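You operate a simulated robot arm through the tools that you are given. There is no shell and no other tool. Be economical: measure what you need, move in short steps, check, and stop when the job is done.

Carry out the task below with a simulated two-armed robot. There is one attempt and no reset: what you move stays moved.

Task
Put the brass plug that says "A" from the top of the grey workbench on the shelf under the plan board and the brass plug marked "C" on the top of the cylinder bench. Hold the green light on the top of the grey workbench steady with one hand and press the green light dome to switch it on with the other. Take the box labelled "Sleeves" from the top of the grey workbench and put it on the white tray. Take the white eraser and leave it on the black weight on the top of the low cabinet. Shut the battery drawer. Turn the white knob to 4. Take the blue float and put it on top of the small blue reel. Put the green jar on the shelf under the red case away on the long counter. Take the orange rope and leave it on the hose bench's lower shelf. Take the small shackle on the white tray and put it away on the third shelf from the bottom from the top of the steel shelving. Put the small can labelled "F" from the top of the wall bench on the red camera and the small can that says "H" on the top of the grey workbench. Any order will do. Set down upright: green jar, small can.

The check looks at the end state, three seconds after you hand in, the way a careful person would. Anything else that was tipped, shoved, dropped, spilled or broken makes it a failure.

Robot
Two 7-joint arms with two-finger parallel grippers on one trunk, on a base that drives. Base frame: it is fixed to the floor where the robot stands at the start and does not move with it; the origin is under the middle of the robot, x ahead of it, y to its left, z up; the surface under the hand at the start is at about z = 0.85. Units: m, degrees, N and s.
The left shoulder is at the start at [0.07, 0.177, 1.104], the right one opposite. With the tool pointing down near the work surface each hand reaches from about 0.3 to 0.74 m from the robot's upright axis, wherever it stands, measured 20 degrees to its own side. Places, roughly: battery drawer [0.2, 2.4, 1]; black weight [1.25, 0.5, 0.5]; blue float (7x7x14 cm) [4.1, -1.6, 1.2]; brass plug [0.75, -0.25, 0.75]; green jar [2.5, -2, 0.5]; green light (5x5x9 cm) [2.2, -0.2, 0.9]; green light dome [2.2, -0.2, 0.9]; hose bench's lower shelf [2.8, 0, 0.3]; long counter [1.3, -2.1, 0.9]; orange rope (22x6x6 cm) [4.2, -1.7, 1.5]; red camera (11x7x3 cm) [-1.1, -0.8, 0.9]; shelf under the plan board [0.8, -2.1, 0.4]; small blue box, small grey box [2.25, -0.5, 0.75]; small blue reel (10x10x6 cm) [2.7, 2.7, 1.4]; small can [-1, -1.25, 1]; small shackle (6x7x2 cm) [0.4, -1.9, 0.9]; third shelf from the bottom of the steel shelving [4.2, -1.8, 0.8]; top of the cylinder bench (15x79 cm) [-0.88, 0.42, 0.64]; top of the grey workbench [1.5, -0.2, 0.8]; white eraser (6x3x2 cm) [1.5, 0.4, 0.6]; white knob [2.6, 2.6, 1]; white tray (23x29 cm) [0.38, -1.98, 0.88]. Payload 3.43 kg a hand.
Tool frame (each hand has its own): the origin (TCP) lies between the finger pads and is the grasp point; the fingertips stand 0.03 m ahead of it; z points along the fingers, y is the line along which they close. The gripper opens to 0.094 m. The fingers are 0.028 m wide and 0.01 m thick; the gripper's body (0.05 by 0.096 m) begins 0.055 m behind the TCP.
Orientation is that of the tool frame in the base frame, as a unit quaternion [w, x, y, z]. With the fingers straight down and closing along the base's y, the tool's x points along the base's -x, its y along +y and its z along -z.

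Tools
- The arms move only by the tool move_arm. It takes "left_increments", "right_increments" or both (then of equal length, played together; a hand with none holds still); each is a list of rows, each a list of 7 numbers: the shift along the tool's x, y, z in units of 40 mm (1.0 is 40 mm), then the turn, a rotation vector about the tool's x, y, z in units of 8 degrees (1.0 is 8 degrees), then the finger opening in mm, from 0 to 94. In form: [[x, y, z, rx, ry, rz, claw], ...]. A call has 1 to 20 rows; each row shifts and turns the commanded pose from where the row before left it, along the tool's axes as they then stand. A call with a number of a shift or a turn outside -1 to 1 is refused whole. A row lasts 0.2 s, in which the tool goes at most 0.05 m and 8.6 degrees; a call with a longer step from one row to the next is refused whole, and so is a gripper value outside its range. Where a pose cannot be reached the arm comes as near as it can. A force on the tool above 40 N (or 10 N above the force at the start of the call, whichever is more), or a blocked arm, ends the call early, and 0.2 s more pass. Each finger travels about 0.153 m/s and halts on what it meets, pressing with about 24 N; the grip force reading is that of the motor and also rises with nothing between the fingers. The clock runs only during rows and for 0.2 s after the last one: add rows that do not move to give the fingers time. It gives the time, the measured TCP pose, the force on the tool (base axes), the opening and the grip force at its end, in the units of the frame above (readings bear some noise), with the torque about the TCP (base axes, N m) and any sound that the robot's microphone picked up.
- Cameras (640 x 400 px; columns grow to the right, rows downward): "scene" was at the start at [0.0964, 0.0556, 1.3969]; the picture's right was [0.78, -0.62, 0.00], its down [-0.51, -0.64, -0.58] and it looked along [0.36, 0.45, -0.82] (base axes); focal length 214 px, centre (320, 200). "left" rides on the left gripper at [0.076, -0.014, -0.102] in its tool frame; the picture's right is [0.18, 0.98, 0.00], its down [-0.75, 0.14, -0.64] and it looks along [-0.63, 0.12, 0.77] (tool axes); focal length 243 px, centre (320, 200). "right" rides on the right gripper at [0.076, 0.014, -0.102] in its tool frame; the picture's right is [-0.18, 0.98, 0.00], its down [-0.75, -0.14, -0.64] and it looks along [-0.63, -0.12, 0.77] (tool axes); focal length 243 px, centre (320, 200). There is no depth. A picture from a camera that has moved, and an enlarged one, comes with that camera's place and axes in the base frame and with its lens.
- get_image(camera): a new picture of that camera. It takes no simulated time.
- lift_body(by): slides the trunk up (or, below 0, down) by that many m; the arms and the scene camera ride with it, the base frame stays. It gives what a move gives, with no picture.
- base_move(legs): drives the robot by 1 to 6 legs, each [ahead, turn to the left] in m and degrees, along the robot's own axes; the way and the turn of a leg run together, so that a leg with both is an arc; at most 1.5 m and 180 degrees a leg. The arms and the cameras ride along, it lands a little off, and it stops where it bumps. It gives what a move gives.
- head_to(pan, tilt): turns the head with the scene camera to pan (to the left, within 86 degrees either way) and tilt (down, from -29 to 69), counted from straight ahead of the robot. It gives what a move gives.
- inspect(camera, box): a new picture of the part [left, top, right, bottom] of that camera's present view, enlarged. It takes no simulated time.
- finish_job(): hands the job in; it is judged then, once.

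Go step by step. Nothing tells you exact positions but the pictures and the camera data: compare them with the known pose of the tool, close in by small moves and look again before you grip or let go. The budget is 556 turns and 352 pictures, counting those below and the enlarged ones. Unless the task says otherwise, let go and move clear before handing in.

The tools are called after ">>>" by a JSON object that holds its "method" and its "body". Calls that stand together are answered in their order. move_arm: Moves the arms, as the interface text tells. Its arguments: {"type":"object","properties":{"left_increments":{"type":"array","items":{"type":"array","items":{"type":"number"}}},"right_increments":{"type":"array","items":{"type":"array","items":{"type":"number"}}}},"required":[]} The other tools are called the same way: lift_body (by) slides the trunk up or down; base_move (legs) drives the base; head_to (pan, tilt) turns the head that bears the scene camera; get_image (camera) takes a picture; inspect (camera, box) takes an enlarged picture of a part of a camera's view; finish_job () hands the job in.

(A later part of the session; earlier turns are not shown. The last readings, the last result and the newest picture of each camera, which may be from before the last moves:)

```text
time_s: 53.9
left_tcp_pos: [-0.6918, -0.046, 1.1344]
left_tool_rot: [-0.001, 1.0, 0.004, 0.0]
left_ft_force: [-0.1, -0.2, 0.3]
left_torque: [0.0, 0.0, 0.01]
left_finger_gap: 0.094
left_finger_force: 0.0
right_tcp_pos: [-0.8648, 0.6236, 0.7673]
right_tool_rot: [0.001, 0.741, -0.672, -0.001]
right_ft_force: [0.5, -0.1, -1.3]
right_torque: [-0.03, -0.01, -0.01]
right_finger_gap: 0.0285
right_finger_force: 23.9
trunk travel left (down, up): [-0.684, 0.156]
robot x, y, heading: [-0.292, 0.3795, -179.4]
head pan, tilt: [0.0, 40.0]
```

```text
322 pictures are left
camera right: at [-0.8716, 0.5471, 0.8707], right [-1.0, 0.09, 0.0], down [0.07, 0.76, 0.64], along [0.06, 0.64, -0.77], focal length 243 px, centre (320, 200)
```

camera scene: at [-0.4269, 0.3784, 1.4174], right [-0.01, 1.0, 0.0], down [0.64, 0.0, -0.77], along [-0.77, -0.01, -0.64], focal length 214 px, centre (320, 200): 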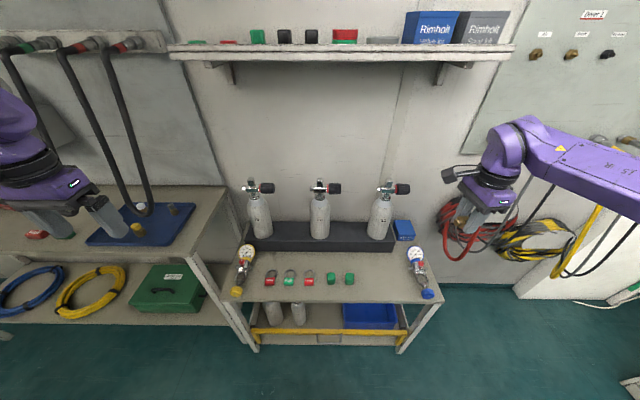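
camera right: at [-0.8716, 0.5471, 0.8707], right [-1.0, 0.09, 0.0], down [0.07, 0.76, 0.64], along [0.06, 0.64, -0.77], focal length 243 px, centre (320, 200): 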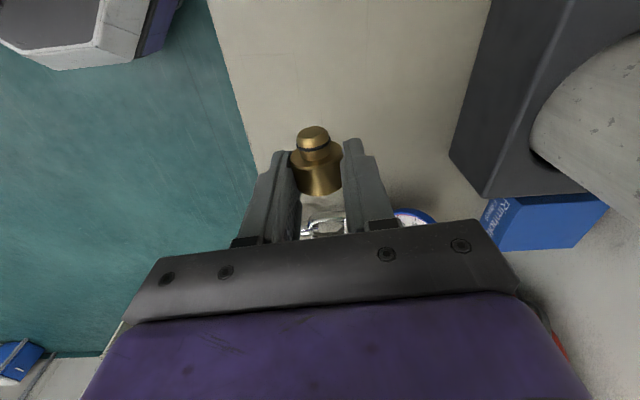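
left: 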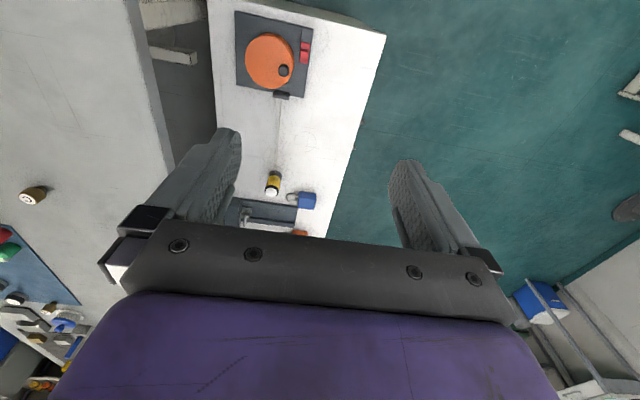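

Centred over the bench strip. Lower slowly to near contact.

>>> {"method": "move_arm", "body": {"right_increments": [[0, 0, 0.5, 0, 0, 0, 0], [0, 0, 0.5, 0, 0, 0, 0], [0, 0, 0.5, 0, 0, 0, 0], [0, 0, 0.3, 0, 0, 0, 0], [0, 0, 0.2, 0, 0, 0, 0], [0, 0, 0.1, 0, 0, 0, 0], [0, 0, 0.1, 0, 0, 0, 0]]}}

>>> {"method": "get_image", "body": {"camera": "right"}}

>>> {"method": "get_image", "body": {"camera": "scene"}}

```text
time_s: 55.5
left_tcp_pos: [-0.6927, -0.046, 1.1344]
left_tool_rot: [0.001, 1.0, 0.004, 0.0]
left_ft_force: [0.7, -0.4, 0.5]
left_torque: [-0.03, -0.01, -0.02]
left_finger_gap: 0.094
left_finger_force: 0.1
right_tcp_pos: [-0.8647, 0.6231, 0.6795]
right_tool_rot: [0.001, 0.74, -0.673, 0.0]
right_ft_force: [0.6, -0.4, -0.4]
right_torque: [-0.01, -0.02, 0.01]
right_finger_gap: 0.0287
right_finger_force: 23.5
trunk travel left (down, up): [-0.684, 0.156]
robot x, y, heading: [-0.2932, 0.3777, -179.8]
head pan, tilt: [0.0, 40.0]
```

```text
321 pictures are left
camera right: at [-0.8723, 0.5464, 0.7832], right [-1.0, 0.09, 0.0], down [0.07, 0.76, 0.64], along [0.06, 0.64, -0.77], focal length 243 px, centre (320, 200)
```

right: 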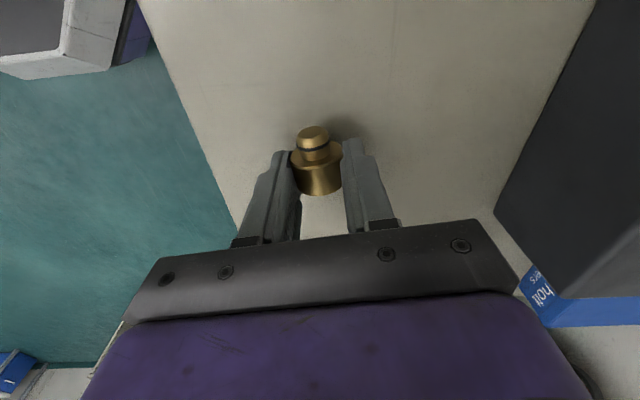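

```text
320 pictures are left
camera scene: at [-0.427, 0.3782, 1.4174], right [-0.01, 1.0, 0.0], down [0.64, 0.0, -0.77], along [-0.77, -0.01, -0.64], focal length 214 px, centre (320, 200)
```

scene: 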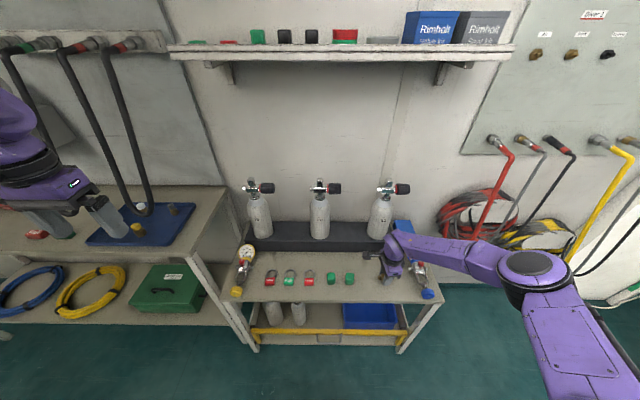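

>>> {"method": "move_arm", "body": {"right_increments": [[0, 0, 0.07, 0, 0, 0, 0], [0, 0, 0.07, 0, 0, 0, 0], [0, 0, 0.07, 0, 0, 0, 0], [0, 0, 0, 0, 0, 0, 0]]}}

```text
time_s: 56.5
left_tcp_pos: [-0.6923, -0.0457, 1.1334]
left_tool_rot: [0.0, 1.0, 0.003, 0.0]
left_ft_force: [0.2, -0.7, -0.2]
left_torque: [-0.05, -0.01, -0.02]
left_finger_gap: 0.0939
left_finger_force: 0.0
right_tcp_pos: [-0.8657, 0.6227, 0.6721]
right_tool_rot: [0.001, 0.74, -0.672, 0.001]
right_ft_force: [0.7, 0.1, 0.1]
right_torque: [0.02, 0.0, -0.03]
right_finger_gap: 0.0288
right_finger_force: 23.9
trunk travel left (down, up): [-0.684, 0.156]
robot x, y, heading: [-0.2942, 0.3763, -179.7]
head pan, tilt: [0.0, 40.0]
```

>>> {"method": "move_arm", "body": {"right_increments": [[0, 0, 0.06, 0, 0, 0, 0], [0, 0, 0.06, 0, 0, 0, 0], [0, 0, 0.06, 0, 0, 0, 0], [0, 0, 0, 0, 0, 0, 0]]}}

>>> {"method": "get_image", "body": {"camera": "right"}}

```text
time_s: 57.6
left_tcp_pos: [-0.6892, -0.0473, 1.1359]
left_tool_rot: [0.0, 1.0, 0.002, -0.003]
left_ft_force: [-0.6, 0.1, -0.5]
left_torque: [0.01, -0.01, 0.01]
left_finger_gap: 0.0942
left_finger_force: 0.0
right_tcp_pos: [-0.8651, 0.6234, 0.67]
right_tool_rot: [0.005, 0.738, -0.675, -0.003]
right_ft_force: [11.8, -0.6, 22.3]
right_torque: [0.28, -0.8, -0.19]
right_finger_gap: 0.0288
right_finger_force: 24.3
trunk travel left (down, up): [-0.684, 0.156]
robot x, y, heading: [-0.2908, 0.3793, -179.7]
head pan, tilt: [0.0, 40.0]
stopped in row 4 (right hand): the force on the tool passed its limit at 41 N (the readings are from after the stop); the commanded pose is now the measured one
```

```text
319 pictures are left
camera right: at [-0.8723, 0.5469, 0.7736], right [-1.0, 0.1, 0.01], down [0.08, 0.77, 0.64], along [0.05, 0.64, -0.77], focal length 243 px, centre (320, 200)
```

right: 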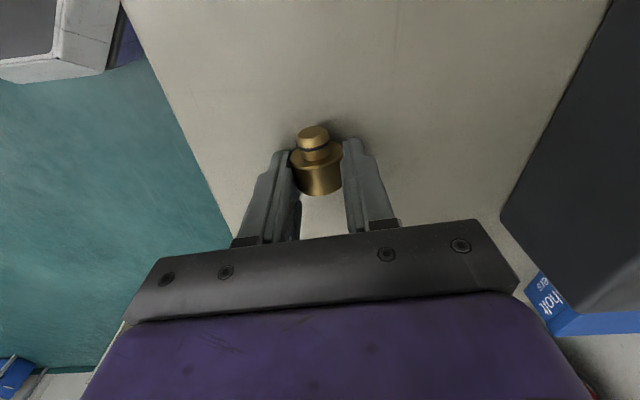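

Contact. I ease up 1 mm, open slowly, and rise.

>>> {"method": "move_arm", "body": {"right_increments": [[0, 0, -0.03, 0, 0, 0, 25], [0, 0, 0, 0, 0, 0, 35], [0, 0, 0, 0, 0, 0, 50], [0, 0, 0, 0, 0, 0, 60], [0, 0, -0.4, 0, 0, 0, 60], [0, 0, -0.8, 0, 0, 0, 60], [0, 0, -1, 0, 0, 0, 60]]}}

>>> {"method": "get_image", "body": {"camera": "right"}}

```text
time_s: 59.2
left_tcp_pos: [-0.6919, -0.0451, 1.1358]
left_tool_rot: [0.001, 1.0, 0.003, 0.0]
left_ft_force: [-0.8, -0.4, 0.7]
left_torque: [-0.02, 0.03, 0.02]
left_finger_gap: 0.0939
left_finger_force: 0.1
right_tcp_pos: [-0.8654, 0.6242, 0.7559]
right_tool_rot: [0.004, 0.739, -0.674, -0.002]
right_ft_force: [0.0, 0.7, 1.0]
right_torque: [0.04, -0.01, -0.03]
right_finger_gap: 0.06
right_finger_force: 0.0
trunk travel left (down, up): [-0.684, 0.156]
robot x, y, heading: [-0.2897, 0.3818, -179.8]
head pan, tilt: [0.0, 40.0]
```

```text
318 pictures are left
camera right: at [-0.8726, 0.5476, 0.8586], right [-1.0, 0.09, 0.01], down [0.07, 0.76, 0.64], along [0.05, 0.64, -0.77], focal length 243 px, centre (320, 200)
```

right: 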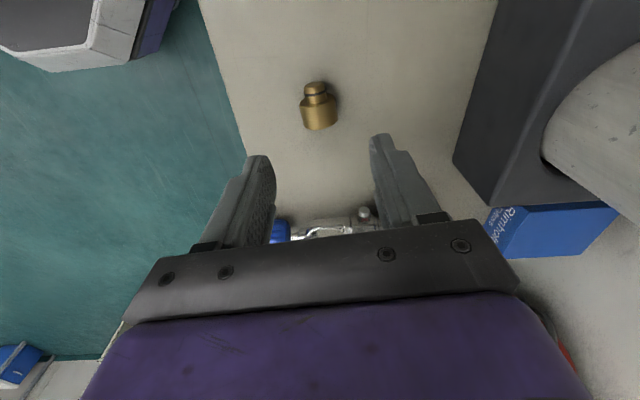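

Plug C is done. I raise the hand and drive to the wall bench to see the cans and camera.

>>> {"method": "move_arm", "body": {"right_increments": [[0, 0, -1, 0, 0, 0, 60], [0, 0, -1, 0, 0, 0, 60], [0, 0, -1, 0, 0, 0, 60], [0, 0, -1, 0, 0, 0, 60], [0, 0, -1, 0, 0, 0, 60], [0, 0, -1, 0, 0, 0, 60], [0, 0, -1, 0, 0, 0, 60], [0, 0, -1, 0, 0, 0, 60]]}}

>>> {"method": "base_move", "body": {"legs": [[0, 90], [1.4, 0], [0, -90]]}}

>>> {"method": "get_image", "body": {"camera": "scene"}}

```text
time_s: 61.0
left_tcp_pos: [-0.6916, -0.0464, 1.1346]
left_tool_rot: [0.0, 1.0, 0.004, -0.001]
left_ft_force: [1.1, -0.8, 0.3]
left_torque: [-0.01, 0.0, 0.04]
left_finger_gap: 0.0943
left_finger_force: 0.0
right_tcp_pos: [-0.863, 0.6245, 1.0769]
right_tool_rot: [0.003, 0.739, -0.673, -0.001]
right_ft_force: [0.5, 0.2, 0.2]
right_torque: [0.01, -0.02, -0.05]
right_finger_gap: 0.06
right_finger_force: 0.0
trunk travel left (down, up): [-0.684, 0.156]
robot x, y, heading: [-0.292, 0.3788, -179.5]
head pan, tilt: [0.0, 40.0]
```

```text
time_s: 75.6
left_tcp_pos: [-0.71, -1.4415, 1.1342]
left_tool_rot: [-0.001, 1.0, 0.002, 0.0]
left_ft_force: [1.0, -0.5, 0.5]
left_torque: [-0.02, -0.02, -0.02]
left_finger_gap: 0.0941
left_finger_force: 0.2
right_tcp_pos: [-0.8802, -0.7695, 1.076]
right_tool_rot: [0.003, 0.738, -0.675, -0.001]
right_ft_force: [-0.5, -0.1, 0.8]
right_torque: [0.03, 0.0, 0.01]
right_finger_gap: 0.0599
right_finger_force: 0.1
trunk travel left (down, up): [-0.684, 0.156]
robot x, y, heading: [-0.3095, -1.0195, -179.9]
head pan, tilt: [0.0, 40.0]
```

```text
317 pictures are left
camera scene: at [-0.4425, -1.0183, 1.4174], right [0.0, 1.0, 0.0], down [0.64, 0.0, -0.77], along [-0.77, 0.0, -0.64], focal length 214 px, centre (320, 200)
```

scene: 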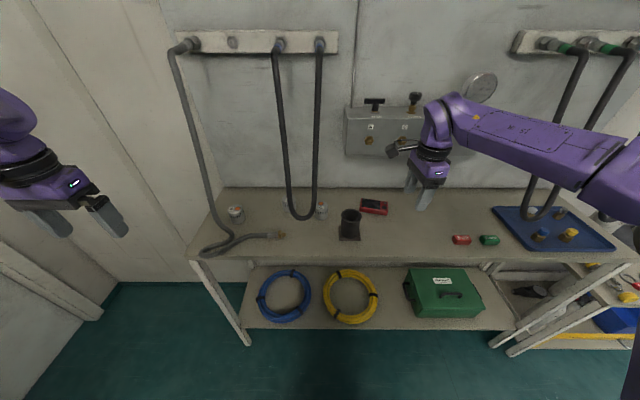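

>>> {"method": "inspect", "body": {"camera": "scene", "box": [180, 170, 420, 280]}}

>>> {"method": "inspect", "body": {"camera": "right", "box": [0, 0, 640, 400]}}

>>> {"method": "get_image", "body": {"camera": "left"}}

```text
2.67 times, centred on (300, 225) of scene
camera zoom: at [-0.4425, -1.0183, 1.4174], right [0.0, 1.0, 0.0], down [0.64, 0.0, -0.77], along [-0.77, 0.0, -0.64], focal length 572 px, centre (373, 133)
```

zoom: 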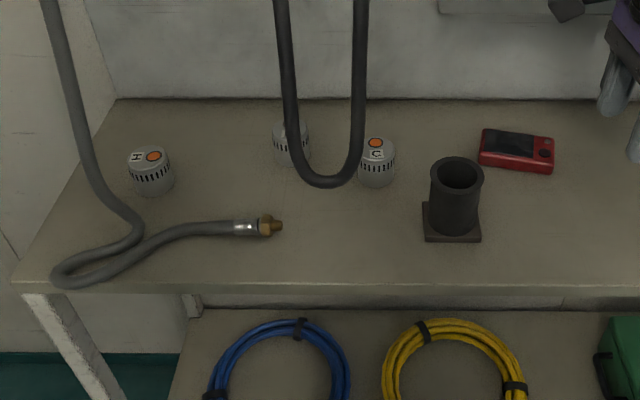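

```text
1.00 times, centred on (320, 200) of right (not enlarged: the box is as wide or as high as the picture)
camera zoom: at [-0.8868, -0.8461, 1.1797], right [-1.0, 0.1, 0.01], down [0.08, 0.76, 0.64], along [0.06, 0.64, -0.77], focal length 243 px, centre (320, 200)
```

zoom: 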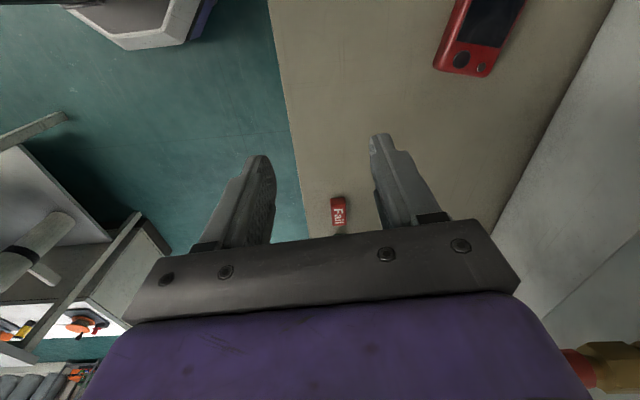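

```text
314 pictures are left
camera left: at [-0.6343, -1.426, 1.2362], right [0.19, -0.98, 0.0], down [-0.75, -0.14, 0.64], along [-0.63, -0.12, -0.77], focal length 243 px, centre (320, 200)
```

left: 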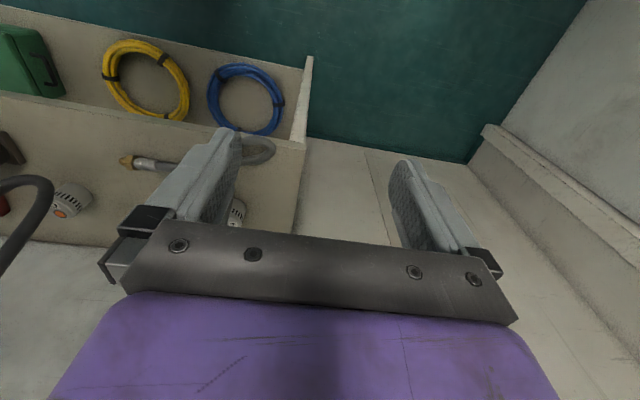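

Cans H, G and a hidden one (F presumably) behind the hose loop. I bring the left hand closer to view F and the hose.

>>> {"method": "move_arm", "body": {"left_increments": [[0, -1, 0, 0, 0, 0, 94], [0, -1, 0, 0, 0, 0, 94], [0, -1, 0, 0, 0, 0, 94], [0, -1, 0, 0, 0, 0, 94], [0, -1, 0, 0, 0, 0, 94]]}}

>>> {"method": "get_image", "body": {"camera": "left"}}

```text
time_s: 76.8
left_tcp_pos: [-0.766, -1.2753, 1.1247]
left_tool_rot: [-0.01, 1.0, 0.006, 0.003]
left_ft_force: [-0.8, -0.3, -1.4]
left_torque: [0.0, -0.01, 0.0]
left_finger_gap: 0.0938
left_finger_force: 0.1
left hand out of reach, approached as far as the arm can: row 2, 3, 4, 5
right_tcp_pos: [-0.8802, -0.7686, 1.0752]
right_tool_rot: [0.003, 0.738, -0.675, -0.002]
right_ft_force: [0.0, 0.2, -1.4]
right_torque: [0.0, 0.04, 0.0]
right_finger_gap: 0.0601
right_finger_force: 0.0
trunk travel left (down, up): [-0.684, 0.156]
robot x, y, heading: [-0.3091, -1.0168, -180.0]
head pan, tilt: [0.0, 40.0]
```

```text
313 pictures are left
camera left: at [-0.6911, -1.2611, 1.2263], right [0.2, -0.98, -0.02], down [-0.75, -0.16, 0.64], along [-0.63, -0.11, -0.77], focal length 243 px, centre (320, 200)
```

left: 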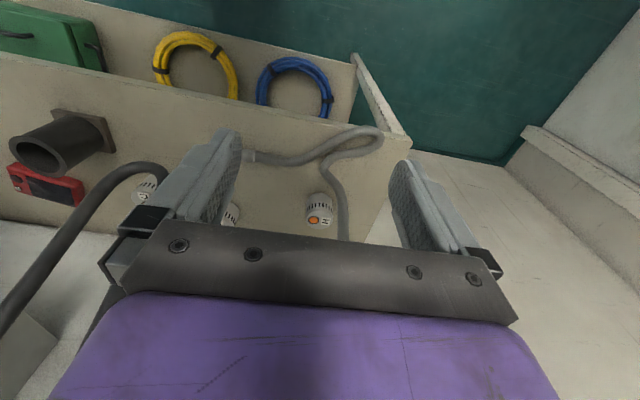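

>>> {"method": "move_arm", "body": {"left_increments": [[-0.8, 0, 0.8, 0, 0, 0, 94], [-0.8, 0, 0.8, 0, 0, 0, 94], [-0.5, 0, 0.5, 0, 0, 0, 94]]}}

>>> {"method": "get_image", "body": {"camera": "left"}}

```text
time_s: 77.6
left_tcp_pos: [-0.8514, -1.2735, 1.0399]
left_tool_rot: [0.001, 1.0, 0.001, -0.001]
left_ft_force: [-0.7, 0.1, 0.5]
left_torque: [0.0, -0.01, 0.0]
left_finger_gap: 0.0941
left_finger_force: 0.1
right_tcp_pos: [-0.88, -0.7697, 1.0757]
right_tool_rot: [0.003, 0.738, -0.675, -0.002]
right_ft_force: [-0.1, 0.7, -0.1]
right_torque: [0.02, 0.0, 0.02]
right_finger_gap: 0.06
right_finger_force: 0.1
trunk travel left (down, up): [-0.684, 0.156]
robot x, y, heading: [-0.3079, -1.0157, -179.9]
head pan, tilt: [0.0, 40.0]
```

```text
312 pictures are left
camera left: at [-0.7762, -1.2572, 1.1426], right [0.19, -0.98, 0.0], down [-0.75, -0.14, 0.64], along [-0.63, -0.12, -0.77], focal length 243 px, centre (320, 200)
```

left: 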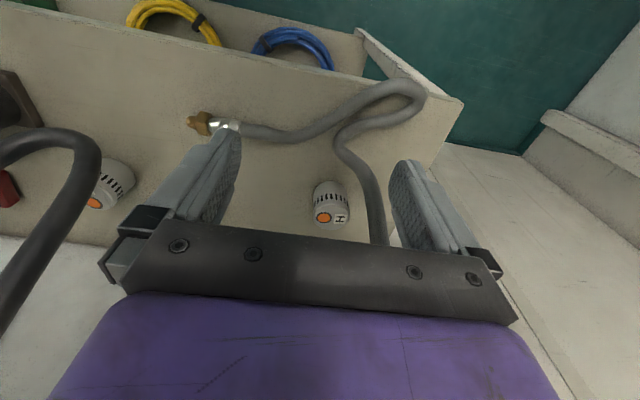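

H is at about (-0.97,-1.31). I shift the left hand toward F for a look.

>>> {"method": "move_arm", "body": {"left_increments": [[0, -0.7, -0.1, 0, 0, -0.7, 94], [0, -0.7, -0.1, 0, 0, -0.7, 94], [0, -0.7, -0.1, 0, 0, -0.7, 94], [0, -0.7, -0.1, 0, 0, -0.7, 94]]}}

>>> {"method": "get_image", "body": {"camera": "left"}}

```text
time_s: 78.6
left_tcp_pos: [-0.8693, -1.1619, 1.0581]
left_tool_rot: [0.0, 0.98, 0.197, -0.001]
left_ft_force: [-0.7, 0.3, 0.0]
left_torque: [0.0, 0.01, -0.03]
left_finger_gap: 0.0942
left_finger_force: 0.1
right_tcp_pos: [-0.88, -0.7678, 1.0764]
right_tool_rot: [0.003, 0.738, -0.675, -0.002]
right_ft_force: [-0.4, 0.3, -0.3]
right_torque: [-0.01, 0.01, -0.03]
right_finger_gap: 0.0601
right_finger_force: 0.1
trunk travel left (down, up): [-0.684, 0.156]
robot x, y, heading: [-0.306, -1.0212, -180.0]
head pan, tilt: [0.0, 40.0]
```

```text
311 pictures are left
camera left: at [-0.8048, -1.1174, 1.1595], right [0.55, -0.84, 0.0], down [-0.64, -0.42, 0.64], along [-0.54, -0.35, -0.77], focal length 243 px, centre (320, 200)
```

left: 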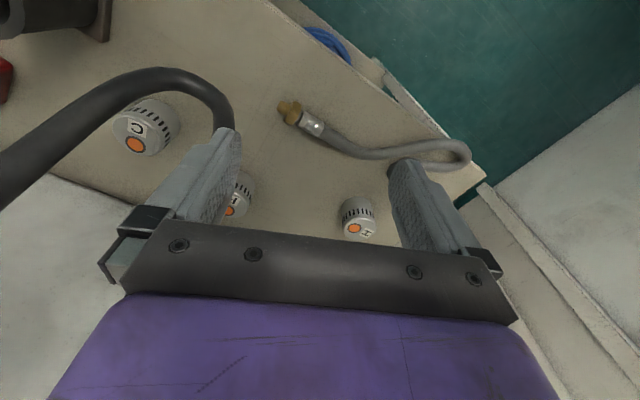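

F is at about (-1.035,-1.14), with a hose loop hanging in front of it around (-0.92, -1.07). I'll back both hands off, and drive a bit closer.

>>> {"method": "move_arm", "body": {"left_increments": [[0.16, 0.7, 0, 0, 0, 0, 94], [0.16, 0.7, 0, 0, 0, 0, 94], [0.16, 0.7, 0, 0, 0, 0, 94]], "right_increments": [[0, -0.9, 0, 0, 0, 0, 60], [0, -0.9, 0, 0, 0, 0, 60], [0, -0.9, 0, 0, 0, 0, 60]]}}

>>> {"method": "base_move", "body": {"legs": [[0.08, 0]]}}

>>> {"method": "get_image", "body": {"camera": "left"}}

>>> {"method": "get_image", "body": {"camera": "scene"}}

```text
time_s: 79.4
left_tcp_pos: [-0.8168, -1.2311, 1.0582]
left_tool_rot: [0.0, 0.981, 0.196, -0.001]
left_ft_force: [0.0, -0.4, -0.5]
left_torque: [0.02, 0.04, 0.01]
left_finger_gap: 0.0943
left_finger_force: 0.2
right_tcp_pos: [-0.7701, -0.7616, 1.0743]
right_tool_rot: [0.004, 0.737, -0.676, -0.004]
right_ft_force: [0.8, 0.7, 1.0]
right_torque: [0.01, -0.03, 0.0]
right_finger_gap: 0.0603
right_finger_force: 0.0
trunk travel left (down, up): [-0.684, 0.156]
robot x, y, heading: [-0.3067, -1.0162, -179.9]
head pan, tilt: [0.0, 40.0]
```

```text
time_s: 80.5
left_tcp_pos: [-0.8944, -1.2332, 1.0574]
left_tool_rot: [0.0, 0.981, 0.196, -0.001]
left_ft_force: [-0.4, 0.1, -0.5]
left_torque: [0.02, 0.0, 0.02]
left_finger_gap: 0.094
left_finger_force: 0.1
right_tcp_pos: [-0.8487, -0.7612, 1.0754]
right_tool_rot: [0.003, 0.738, -0.674, -0.002]
right_ft_force: [0.1, 0.6, -0.4]
right_torque: [-0.01, -0.01, 0.0]
right_finger_gap: 0.0599
right_finger_force: 0.1
trunk travel left (down, up): [-0.684, 0.156]
robot x, y, heading: [-0.3878, -1.0177, -179.4]
head pan, tilt: [0.0, 40.0]
```

```text
310 pictures are left
camera left: at [-0.8318, -1.1894, 1.1599], right [0.55, -0.84, 0.0], down [-0.64, -0.42, 0.64], along [-0.54, -0.35, -0.77], focal length 243 px, centre (320, 200)
```

left: 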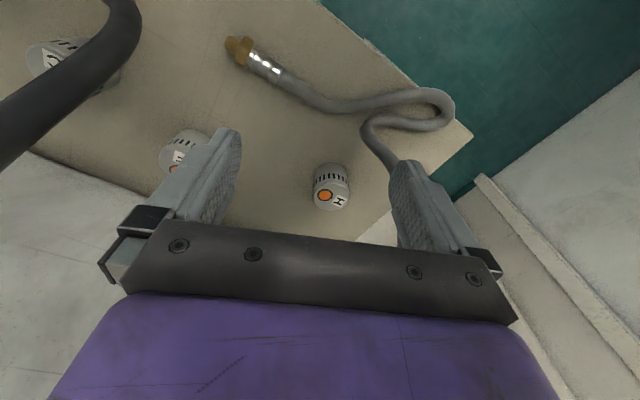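

```text
309 pictures are left
camera scene: at [-0.52, -1.0186, 1.4177], right [0.0, 1.0, 0.0], down [0.64, 0.0, -0.77], along [-0.77, 0.0, -0.64], focal length 214 px, centre (320, 200)
```

scene: 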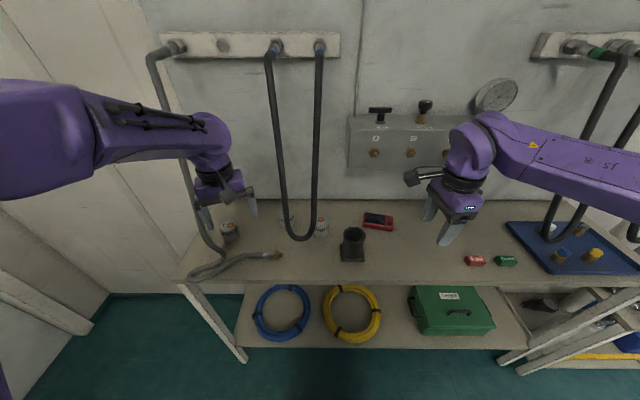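

F and H located. I back the left hand off slightly and rotate it so the fingers close fore–aft with the wrist leaning away from the hose.

>>> {"method": "move_arm", "body": {"left_increments": [[0.45, 0.6, 0, 0, 0, 0, 80], [0.45, 0.6, 0, 0, 0, 0, 80], [0, 0, 0, 0, 0, -0.94, 80], [0, 0, 0, 0, 0, -0.94, 80], [0, 0, 0, 0, 0, -0.94, 80], [0, 0, 0, 0, 0, -0.94, 80], [0, 0, 0, 0, 0, -0.94, 80], [0, 0, 0, 0, 0, -0.94, 80], [0, 0, 0, 0, 0, -0.94, 80], [0, 0, 0, 0, 0, -0.94, 80], [0, 0, 0, 0, 0, -0.94, 80], [0, 0, 0, 0, 0.83, 0, 80], [0, 0, 0, 0, 0.83, 0, 80], [0, 0, 0, 0, 0.83, 0, 80]]}}

>>> {"method": "get_image", "body": {"camera": "scene"}}

```text
time_s: 83.5
left_tcp_pos: [-0.8457, -1.2635, 1.057]
left_tool_rot: [-0.124, 0.694, 0.698, 0.122]
left_ft_force: [0.1, 0.4, -0.4]
left_torque: [0.0, -0.03, 0.04]
left_finger_gap: 0.0798
left_finger_force: 0.1
right_tcp_pos: [-0.8504, -0.7625, 1.0759]
right_tool_rot: [0.002, 0.739, -0.674, -0.002]
right_ft_force: [-0.1, 0.4, -0.4]
right_torque: [-0.01, 0.01, 0.01]
right_finger_gap: 0.0598
right_finger_force: 0.1
trunk travel left (down, up): [-0.684, 0.156]
robot x, y, heading: [-0.3849, -1.0201, -179.7]
head pan, tilt: [0.0, 40.0]
```

```text
308 pictures are left
camera scene: at [-0.5221, -1.0197, 1.4174], right [0.0, 1.0, 0.0], down [0.64, 0.0, -0.77], along [-0.77, 0.0, -0.64], focal length 214 px, centre (320, 200)
```

scene: 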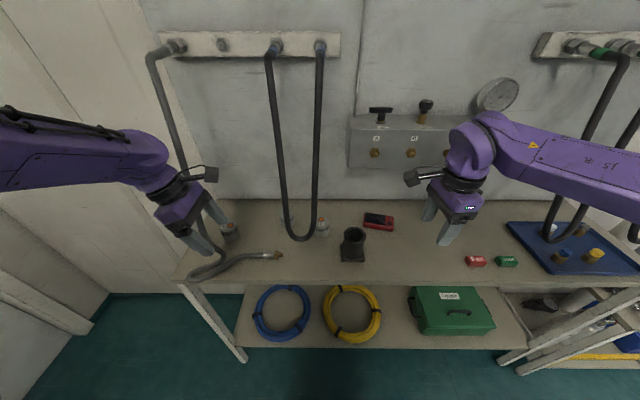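

I'll enter the channel between the hoses with the slim orientation: undo the turn, then go in at y≈-1.2.

>>> {"method": "move_arm", "body": {"left_increments": [[0, 0, 0, 0, -0.83, 0, 80], [0, 0, 0, 0, -0.83, 0, 80], [0, 0, 0, 0, -0.83, 0, 80], [0, 0, 0, 0, 0, 1, 80], [0, 0, 0, 0, 0, 1, 80], [0, 0, 0, 0, 0, 1, 80], [0, 0, 0, 0, 0, 1, 80], [0, 0, 0, 0, 0, 1, 80], [0, 0, 0, 0, 0, 1, 80], [0, 0, 0, 0, 0, 1, 80], [0, 0, 0, 0, 0, 1, 80], [0, 0, 0, 0, 0, 1, 80], [0, 0, 0, 0, 0, 1, 80], [0, -0.9, 0.3, 0, 0, 0.5, 80], [-0.6, -0.7, 0.5, 0, 0, 0, 80]]}}

>>> {"method": "get_image", "body": {"camera": "left"}}

>>> {"method": "get_image", "body": {"camera": "scene"}}

```text
time_s: 86.7
left_tcp_pos: [-0.8833, -1.2017, 1.0256]
left_tool_rot: [0.0, 0.999, 0.054, 0.001]
left_ft_force: [-0.7, 0.6, 0.0]
left_torque: [-0.01, -0.03, 0.03]
left_finger_gap: 0.0799
left_finger_force: 0.0
right_tcp_pos: [-0.8529, -0.7604, 1.0743]
right_tool_rot: [0.002, 0.738, -0.675, -0.001]
right_ft_force: [0.4, -0.1, -1.0]
right_torque: [0.03, -0.03, 0.0]
right_finger_gap: 0.0602
right_finger_force: 0.0
trunk travel left (down, up): [-0.684, 0.156]
robot x, y, heading: [-0.3914, -1.0192, -179.8]
head pan, tilt: [0.0, 40.0]
```

```text
307 pictures are left
camera left: at [-0.8084, -1.1777, 1.1263], right [0.29, -0.96, 0.0], down [-0.74, -0.22, 0.64], along [-0.61, -0.19, -0.77], focal length 243 px, centre (320, 200)
```

left: 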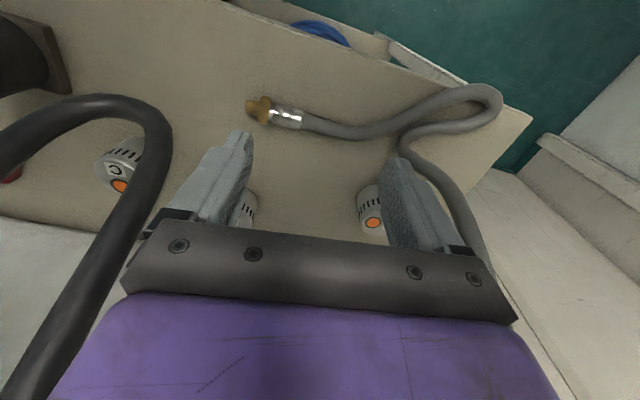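

```text
306 pictures are left
camera scene: at [-0.5249, -1.0175, 1.4171], right [0.0, 1.0, 0.0], down [0.64, 0.0, -0.76], along [-0.76, 0.0, -0.64], focal length 214 px, centre (320, 200)
```

scene: 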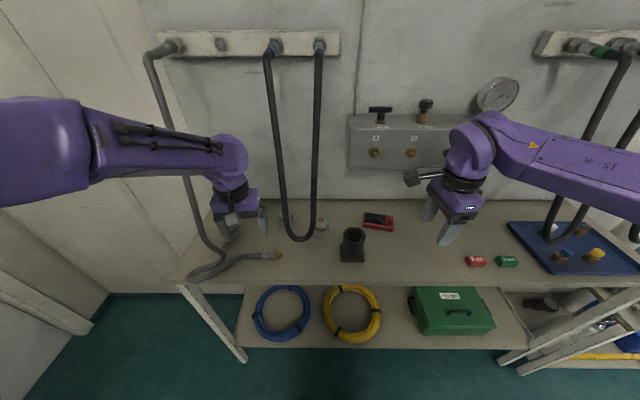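

>>> {"method": "move_arm", "body": {"left_increments": [[-0.95, 0, 0, 0, 0, 0, 80], [-0.95, 0, 0.1, 0, 0, 0, 80], [-0.95, 0, 0.1, 0, 0, 0, 80], [-0.95, 0, 0.1, 0, 0, 0, 80]]}}

>>> {"method": "get_image", "body": {"camera": "left"}}

>>> {"method": "get_image", "body": {"camera": "scene"}}

```text
time_s: 87.7
left_tcp_pos: [-1.0318, -1.2218, 1.0126]
left_tool_rot: [0.001, 0.998, 0.055, 0.001]
left_ft_force: [0.4, -0.1, -0.1]
left_torque: [-0.01, -0.02, 0.03]
left_finger_gap: 0.0802
left_finger_force: 0.1
right_tcp_pos: [-0.8538, -0.7615, 1.0735]
right_tool_rot: [0.002, 0.738, -0.675, -0.001]
right_ft_force: [-0.3, 0.3, 0.4]
right_torque: [0.0, -0.03, -0.03]
right_finger_gap: 0.0599
right_finger_force: 0.0
trunk travel left (down, up): [-0.684, 0.156]
robot x, y, heading: [-0.3856, -1.0146, -179.7]
head pan, tilt: [0.0, 40.0]
```

```text
305 pictures are left
camera left: at [-0.9597, -1.1968, 1.1138], right [0.29, -0.96, 0.0], down [-0.74, -0.22, 0.64], along [-0.61, -0.19, -0.77], focal length 243 px, centre (320, 200)
```

left: 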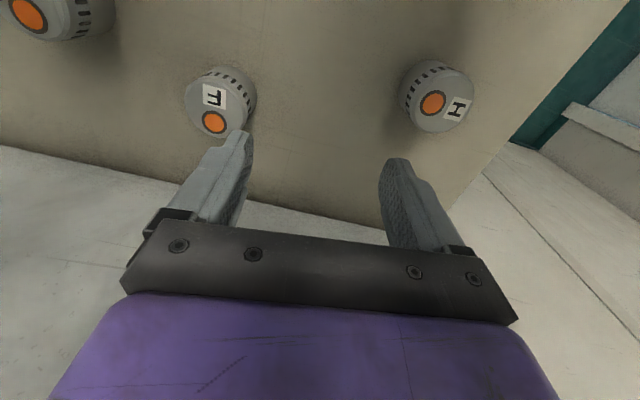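

```text
304 pictures are left
camera scene: at [-0.5252, -1.0187, 1.4171], right [0.0, 1.0, 0.0], down [0.64, 0.0, -0.76], along [-0.76, 0.0, -0.64], focal length 214 px, centre (320, 200)
```

scene: 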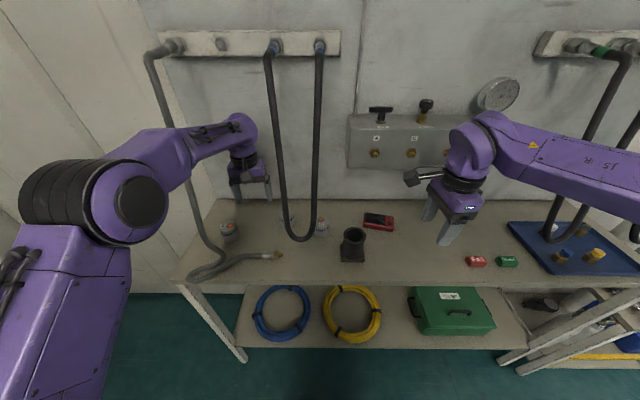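

F's label is confirmed. Now yaw the hand so the fingers close fore-aft, with a slight lean.

>>> {"method": "move_arm", "body": {"left_increments": [[0, 0, 0, 0, 0, -1, 80], [0, 0, 0, 0, 0, -1, 80], [0, 0, 0, 0, 0, -1, 80], [0, 0, 0, 0, 0, -1, 80], [0, 0, 0, 0, 0, -1, 80], [0, 0, 0, 0, 0, -1, 80], [0, 0, 0, 0, 0, -1, 80], [0, 0, 0, 0, 0, -1, 80], [0, 0, 0, 0, 0, -1, 80], [0, 0, 0, 0, 0, -1, 80], [0, 0, 0, 0, 0, -0.5, 80], [0, 0, 0, 0, 0.75, 0, 80], [0, 0, 0, 0, 0.75, 0, 80]]}}

>>> {"method": "get_image", "body": {"camera": "left"}}

>>> {"method": "get_image", "body": {"camera": "scene"}}

```text
time_s: 90.5
left_tcp_pos: [-1.0314, -1.2203, 1.0132]
left_tool_rot: [-0.075, 0.701, 0.705, 0.075]
left_ft_force: [1.2, -0.7, 0.4]
left_torque: [-0.01, 0.0, 0.0]
left_finger_gap: 0.0801
left_finger_force: 0.1
right_tcp_pos: [-0.8508, -0.7619, 1.0759]
right_tool_rot: [0.003, 0.739, -0.674, -0.003]
right_ft_force: [-0.1, 0.2, 0.4]
right_torque: [0.01, 0.03, 0.0]
right_finger_gap: 0.0599
right_finger_force: 0.1
trunk travel left (down, up): [-0.684, 0.156]
robot x, y, heading: [-0.385, -1.0175, -179.9]
head pan, tilt: [0.0, 40.0]
```

```text
303 pictures are left
camera left: at [-1.0454, -1.1656, 1.1287], right [0.98, 0.18, 0.04], down [0.15, -0.87, 0.47], along [0.12, -0.46, -0.88], focal length 243 px, centre (320, 200)
```

left: 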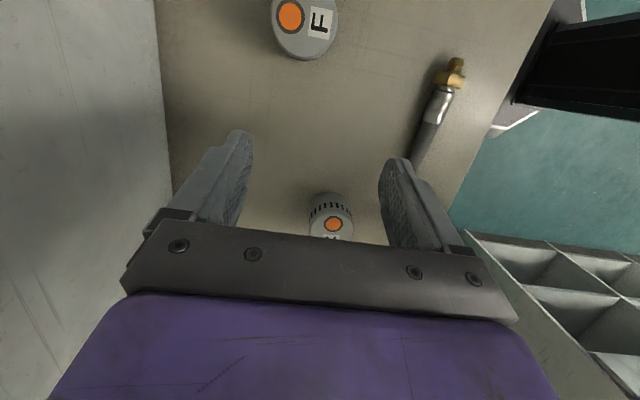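

```text
302 pictures are left
camera scene: at [-0.5221, -1.0195, 1.4174], right [0.0, 1.0, 0.0], down [0.64, 0.0, -0.77], along [-0.77, 0.0, -0.64], focal length 214 px, centre (320, 200)
```

scene: 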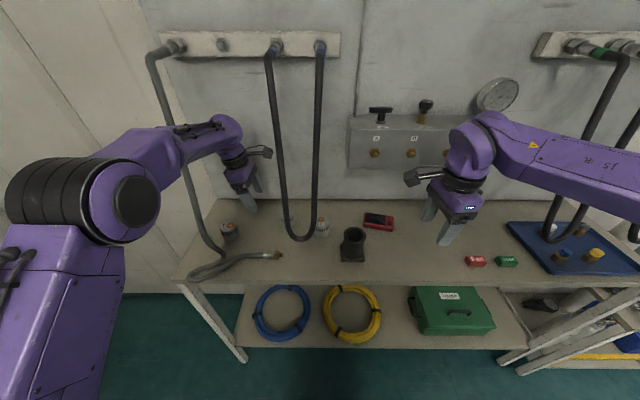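

>>> {"method": "move_arm", "body": {"left_increments": [[0.68, -0.15, 0.148, 0, 0, 0, 80], [0.68, -0.15, 0.148, 0, 0, 0, 80], [0.68, -0.15, 0.148, 0, 0, 0, 80], [-0.1, 0, 0.5, 0, 0, 0, 80]]}}

>>> {"method": "get_image", "body": {"camera": "left"}}

>>> {"method": "get_image", "body": {"camera": "scene"}}

```text
time_s: 91.5
left_tcp_pos: [-1.0487, -1.1368, 0.9922]
left_tool_rot: [-0.074, 0.701, 0.705, 0.074]
left_ft_force: [0.6, -0.3, -0.6]
left_torque: [0.0, 0.01, -0.03]
left_finger_gap: 0.0799
left_finger_force: 0.0
right_tcp_pos: [-0.8517, -0.7615, 1.0751]
right_tool_rot: [0.003, 0.739, -0.674, -0.001]
right_ft_force: [-0.4, -0.2, 0.9]
right_torque: [0.01, 0.01, 0.0]
right_finger_gap: 0.0599
right_finger_force: 0.0
trunk travel left (down, up): [-0.684, 0.156]
robot x, y, heading: [-0.3861, -1.0123, -179.8]
head pan, tilt: [0.0, 40.0]
```

```text
301 pictures are left
camera left: at [-1.0645, -1.082, 1.1076], right [0.98, 0.19, 0.04], down [0.15, -0.87, 0.47], along [0.12, -0.46, -0.88], focal length 243 px, centre (320, 200)
```

left: 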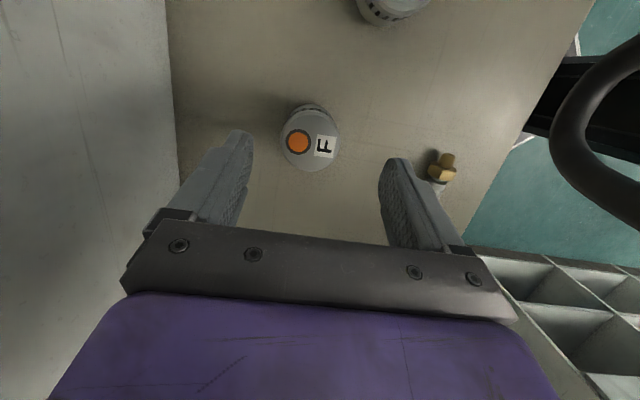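

```text
300 pictures are left
camera scene: at [-0.5226, -1.0192, 1.4174], right [0.0, 1.0, 0.0], down [0.64, 0.0, -0.77], along [-0.77, 0.0, -0.64], focal length 214 px, centre (320, 200)
```

scene: 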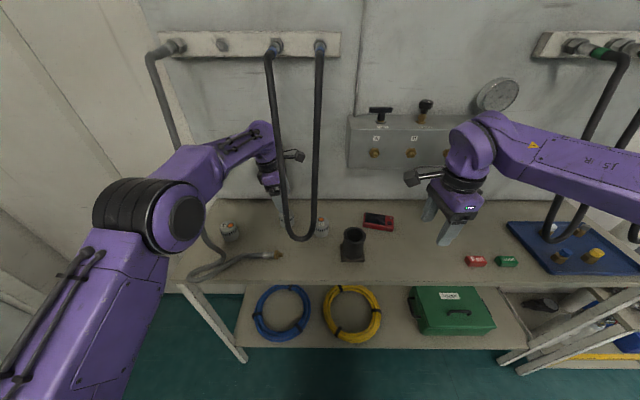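

Aligned over F behind the hose. Lower and close.

>>> {"method": "move_arm", "body": {"left_increments": [[-0.09, -0.04, 0.535, 0, 0, 0, 80], [-0.09, -0.04, 0.535, 0, 0, 0, 80], [-0.09, -0.04, 0.535, 0, 0, 0, 80], [-0.09, -0.04, 0.4, 0, 0, 0, 80], [0, 0, 0, 0, 0, 0, 80]]}}

>>> {"method": "get_image", "body": {"camera": "left"}}

```text
time_s: 92.7
left_tcp_pos: [-1.0553, -1.1329, 0.9115]
left_tool_rot: [-0.074, 0.702, 0.705, 0.073]
left_ft_force: [0.9, -0.2, 0.0]
left_torque: [0.0, 0.01, 0.0]
left_finger_gap: 0.08
left_finger_force: 0.1
right_tcp_pos: [-0.8509, -0.7611, 1.0756]
right_tool_rot: [0.004, 0.738, -0.675, -0.002]
right_ft_force: [0.4, -0.7, 0.0]
right_torque: [-0.02, 0.01, 0.0]
right_finger_gap: 0.06
right_finger_force: 0.1
trunk travel left (down, up): [-0.684, 0.156]
robot x, y, heading: [-0.3874, -1.0154, -179.9]
head pan, tilt: [0.0, 40.0]
```

```text
299 pictures are left
camera left: at [-1.0704, -1.0786, 1.027], right [0.98, 0.18, 0.04], down [0.15, -0.87, 0.47], along [0.12, -0.46, -0.88], focal length 243 px, centre (320, 200)
```

left: 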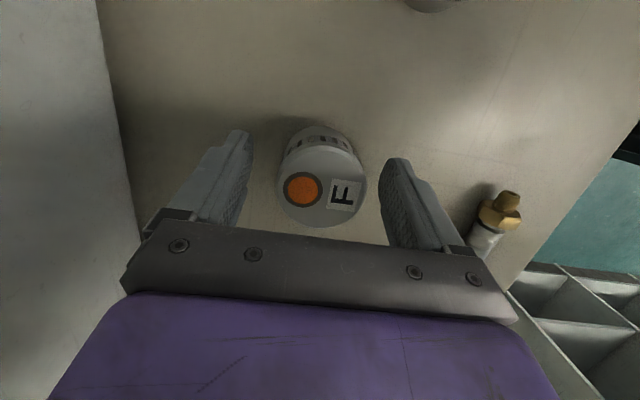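

>>> {"method": "move_arm", "body": {"left_increments": [[0, 0, 0.15, 0, 0, 0, 80], [0, 0, 0, 0, 0, 0, 40], [0, 0, 0, 0, 0, 0, 30], [0, 0, 0, 0, 0, 0, 30], [0, 0, 0, 0, 0, 0, 30], [0.06, 0, -0.3, 0, 0, 0, 30], [0.06, 0, -0.3, 0, 0, 0, 30]]}}

>>> {"method": "get_image", "body": {"camera": "left"}}

```text
time_s: 94.2
left_tcp_pos: [-1.0553, -1.1316, 0.9306]
left_tool_rot: [-0.074, 0.7, 0.706, 0.074]
left_ft_force: [-0.4, -0.2, -0.6]
left_torque: [0.01, 0.0, -0.04]
left_finger_gap: 0.0512
left_finger_force: 24.1
right_tcp_pos: [-0.8517, -0.7618, 1.0751]
right_tool_rot: [0.004, 0.739, -0.674, -0.002]
right_ft_force: [0.1, 1.0, 0.4]
right_torque: [-0.01, -0.03, -0.01]
right_finger_gap: 0.0599
right_finger_force: 0.1
trunk travel left (down, up): [-0.684, 0.156]
robot x, y, heading: [-0.3925, -1.0182, -179.8]
head pan, tilt: [0.0, 40.0]
```

```text
298 pictures are left
camera left: at [-1.0705, -1.0776, 1.0456], right [0.98, 0.18, 0.04], down [0.15, -0.87, 0.47], along [0.12, -0.46, -0.88], focal length 243 px, centre (320, 200)
```

left: 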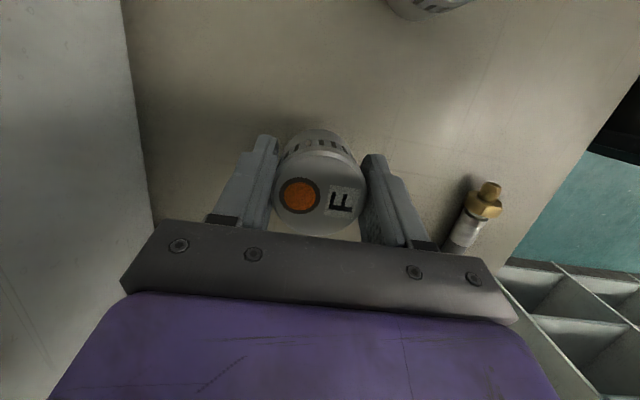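

Held. Reverse out: up, sideways, unyaw, and withdraw.

>>> {"method": "move_arm", "body": {"left_increments": [[0.157, 0, -0.733, 0, 0, 0, 30], [0.157, 0, -0.733, 0, 0, 0, 30], [-0.69, 0, -0.15, 0, 0, 0, 30], [-0.69, 0, -0.15, 0, 0, 0, 30], [-0.69, 0, -0.15, 0, 0, 0, 30], [0, 0, 0, 0, -0.75, 0, 30], [0, 0, 0, 0, -0.75, 0, 30], [0, 0, 0, 0, 0, 1, 30], [0, 0, 0, 0, 0, 1, 30], [0, 0, 0, 0, 0, 1, 30], [0, 0, 0, 0, 0, 1, 30], [0, 0, 0, 0, 0, 1, 30], [0, 0, 0, 0, 0, 1, 30], [0, 0, 0, 0, 0, 1, 30], [0, 0, 0, 0, 0, 1, 30], [0, 0, 0, 0, 0, 1, 30], [0, 0, 0, 0, 0, 1, 30], [0, 0, 0, 0, 0, 0.5, 30]]}}

>>> {"method": "move_arm", "body": {"left_increments": [[0.9, 0, -0.2, 0, 0, 0, 30], [0.9, 0, -0.2, 0, 0, 0, 30], [0.9, 0, -0.2, 0, 0, 0, 30], [0.9, 0, -0.2, 0, 0, 0, 30], [0.9, 0, -0.2, 0, 0, 0, 30]]}}

>>> {"method": "get_image", "body": {"camera": "scene"}}

```text
time_s: 98.0
left_tcp_pos: [-1.054, -1.2162, 0.9896]
left_tool_rot: [-0.001, 0.999, 0.053, 0.0]
left_ft_force: [0.7, 0.3, -0.3]
left_torque: [0.0, -0.04, 0.0]
left_finger_gap: 0.0506
left_finger_force: 23.9
right_tcp_pos: [-0.8506, -0.7612, 1.0755]
right_tool_rot: [0.004, 0.738, -0.674, -0.001]
right_ft_force: [-0.3, 0.3, 0.0]
right_torque: [0.02, 0.04, -0.01]
right_finger_gap: 0.0602
right_finger_force: 0.1
trunk travel left (down, up): [-0.684, 0.156]
robot x, y, heading: [-0.3904, -1.0167, -179.9]
head pan, tilt: [0.0, 40.0]
```

```text
time_s: 99.2
left_tcp_pos: [-0.8732, -1.1971, 1.0304]
left_tool_rot: [0.001, 0.999, 0.055, -0.001]
left_ft_force: [-0.4, 0.0, -2.0]
left_torque: [-0.03, 0.0, -0.03]
left_finger_gap: 0.051
left_finger_force: 23.8
right_tcp_pos: [-0.8489, -0.7602, 1.0755]
right_tool_rot: [0.004, 0.739, -0.674, -0.003]
right_ft_force: [0.2, 0.4, 1.1]
right_torque: [-0.01, 0.02, 0.0]
right_finger_gap: 0.06
right_finger_force: 0.2
trunk travel left (down, up): [-0.684, 0.156]
robot x, y, heading: [-0.388, -1.0174, -179.8]
head pan, tilt: [0.0, 40.0]
```

```text
297 pictures are left
camera scene: at [-0.5199, -1.0183, 1.4176], right [0.0, 1.0, 0.0], down [0.64, 0.0, -0.77], along [-0.77, 0.0, -0.64], focal length 214 px, centre (320, 200)
```

scene: 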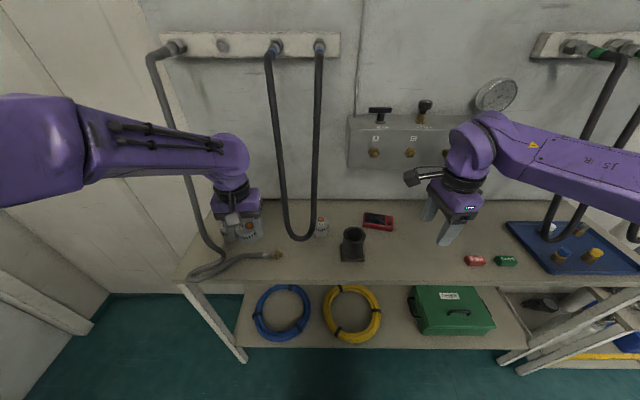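

F is held and clear. I back up, turn 30° right, and drive forward so the red camera is in the left arm's reach.

>>> {"method": "base_move", "body": {"legs": [[-0.15, 0], [0, -30], [0.15, 0]]}}

>>> {"method": "get_image", "body": {"camera": "scene"}}

>>> {"method": "get_image", "body": {"camera": "left"}}

```text
time_s: 103.1
left_tcp_pos: [-0.8796, -0.8558, 1.0308]
left_tool_rot: [0.0, 0.979, -0.206, -0.001]
left_ft_force: [-0.7, 0.0, -0.4]
left_torque: [0.05, -0.02, 0.04]
left_finger_gap: 0.0508
left_finger_force: 24.0
right_tcp_pos: [-0.6395, -0.4897, 1.0755]
right_tool_rot: [-0.003, -0.539, 0.842, 0.002]
right_ft_force: [0.2, -0.5, 0.3]
right_torque: [0.02, 0.0, 0.03]
right_finger_gap: 0.0599
right_finger_force: 0.1
trunk travel left (down, up): [-0.684, 0.156]
robot x, y, heading: [-0.3633, -0.9424, 150.2]
head pan, tilt: [0.0, 40.0]
```

```text
296 pictures are left
camera scene: at [-0.4824, -0.8766, 1.4176], right [0.5, 0.87, 0.0], down [0.56, -0.32, -0.77], along [-0.66, 0.38, -0.64], focal length 214 px, centre (320, 200)
```

scene: 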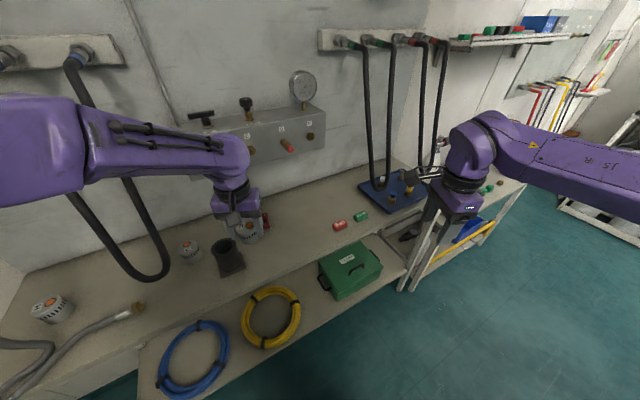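

```text
295 pictures are left
camera left: at [-0.804, -0.8715, 1.1322], right [-0.23, -0.97, 0.0], down [-0.75, 0.17, 0.64], along [-0.63, 0.15, -0.77], focal length 243 px, centre (320, 200)
```

left: 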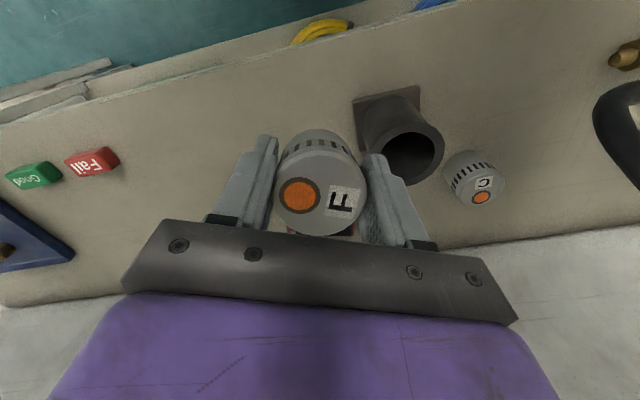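

The wall taps stick out above the red camera, so a vertical hand won't fit. I'll set F down on the open bench in front, and regrip it with the wrist leaned back toward me.

>>> {"method": "move_arm", "body": {"left_increments": [[0, 0, 0, 0, 0.75, 0, 30], [0, 0, 0, 0, 0.75, 0, 30], [-0.3, -0.31, 0.6, 0, 0, 0, 30], [-0.3, -0.31, 0.6, 0, 0, 0, 30], [-0.3, -0.31, 0.6, 0, 0, 0, 30], [-0.3, -0.31, 0.5, 0, 0, 0, 30], [0, 0, 0, 0, 0, 0, 30]]}}

>>> {"method": "get_image", "body": {"camera": "left"}}

>>> {"method": "get_image", "body": {"camera": "scene"}}

```text
time_s: 104.7
left_tcp_pos: [-0.8858, -0.7971, 0.9289]
left_tool_rot: [0.021, 0.973, -0.205, 0.102]
left_ft_force: [1.0, 0.2, -1.5]
left_torque: [0.02, -0.01, 0.02]
left_finger_gap: 0.0509
left_finger_force: 24.1
right_tcp_pos: [-0.6393, -0.4882, 1.0746]
right_tool_rot: [-0.003, -0.538, 0.843, 0.004]
right_ft_force: [0.9, -0.2, 0.3]
right_torque: [0.01, -0.01, -0.02]
right_finger_gap: 0.0601
right_finger_force: 0.0
trunk travel left (down, up): [-0.684, 0.156]
robot x, y, heading: [-0.3689, -0.9447, 150.2]
head pan, tilt: [0.0, 40.0]
```

```text
294 pictures are left
camera left: at [-0.831, -0.8046, 1.045], right [-0.23, -0.97, 0.04], down [-0.85, 0.22, 0.47], along [-0.47, 0.08, -0.88], focal length 243 px, centre (320, 200)
```

left: 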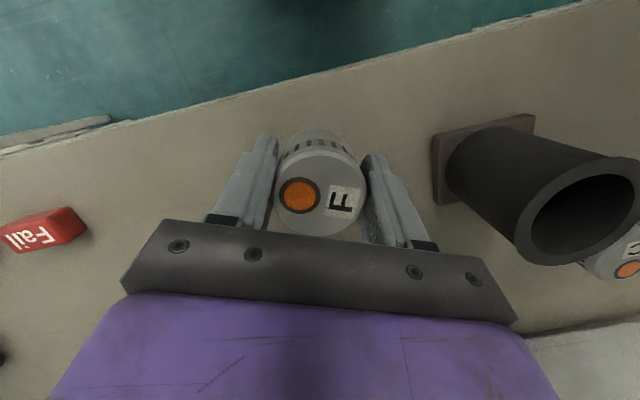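

```text
293 pictures are left
camera scene: at [-0.483, -0.8763, 1.4175], right [0.5, 0.87, 0.0], down [0.56, -0.32, -0.77], along [-0.66, 0.38, -0.64], focal length 214 px, centre (320, 200)
```

scene: 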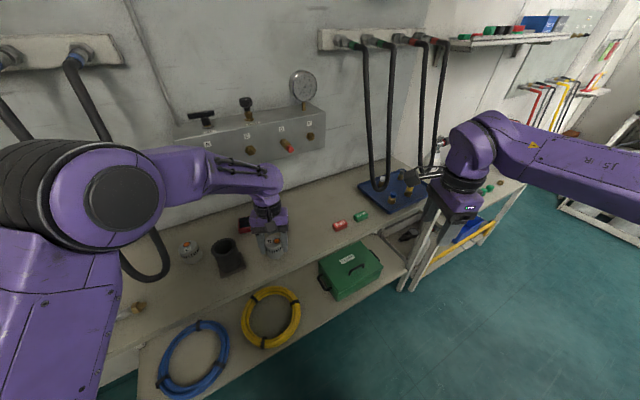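

>>> {"method": "move_arm", "body": {"left_increments": [[-0.03, 0, 0.147, 0, 0, 0, 30], [-0.03, 0, 0.147, 0, 0, 0, 30], [-0.02, 0, 0.1, 0, 0, 0, 30], [-0.01, 0, 0.05, 0, 0, 0, 30], [-0.01, 0, 0.05, 0, 0, 0, 30], [0, 0, 0, 0, 0, 0, 30]]}}

```text
time_s: 106.1
left_tcp_pos: [-0.8849, -0.7968, 0.909]
left_tool_rot: [0.022, 0.973, -0.205, 0.102]
left_ft_force: [0.5, -0.2, -0.7]
left_torque: [-0.01, 0.02, 0.0]
left_finger_gap: 0.051
left_finger_force: 24.1
right_tcp_pos: [-0.6391, -0.4895, 1.0742]
right_tool_rot: [-0.003, -0.538, 0.843, 0.003]
right_ft_force: [-0.2, -1.2, -0.4]
right_torque: [0.0, 0.04, -0.01]
right_finger_gap: 0.0601
right_finger_force: 0.0
trunk travel left (down, up): [-0.684, 0.156]
robot x, y, heading: [-0.365, -0.9422, 150.2]
head pan, tilt: [0.0, 40.0]
```

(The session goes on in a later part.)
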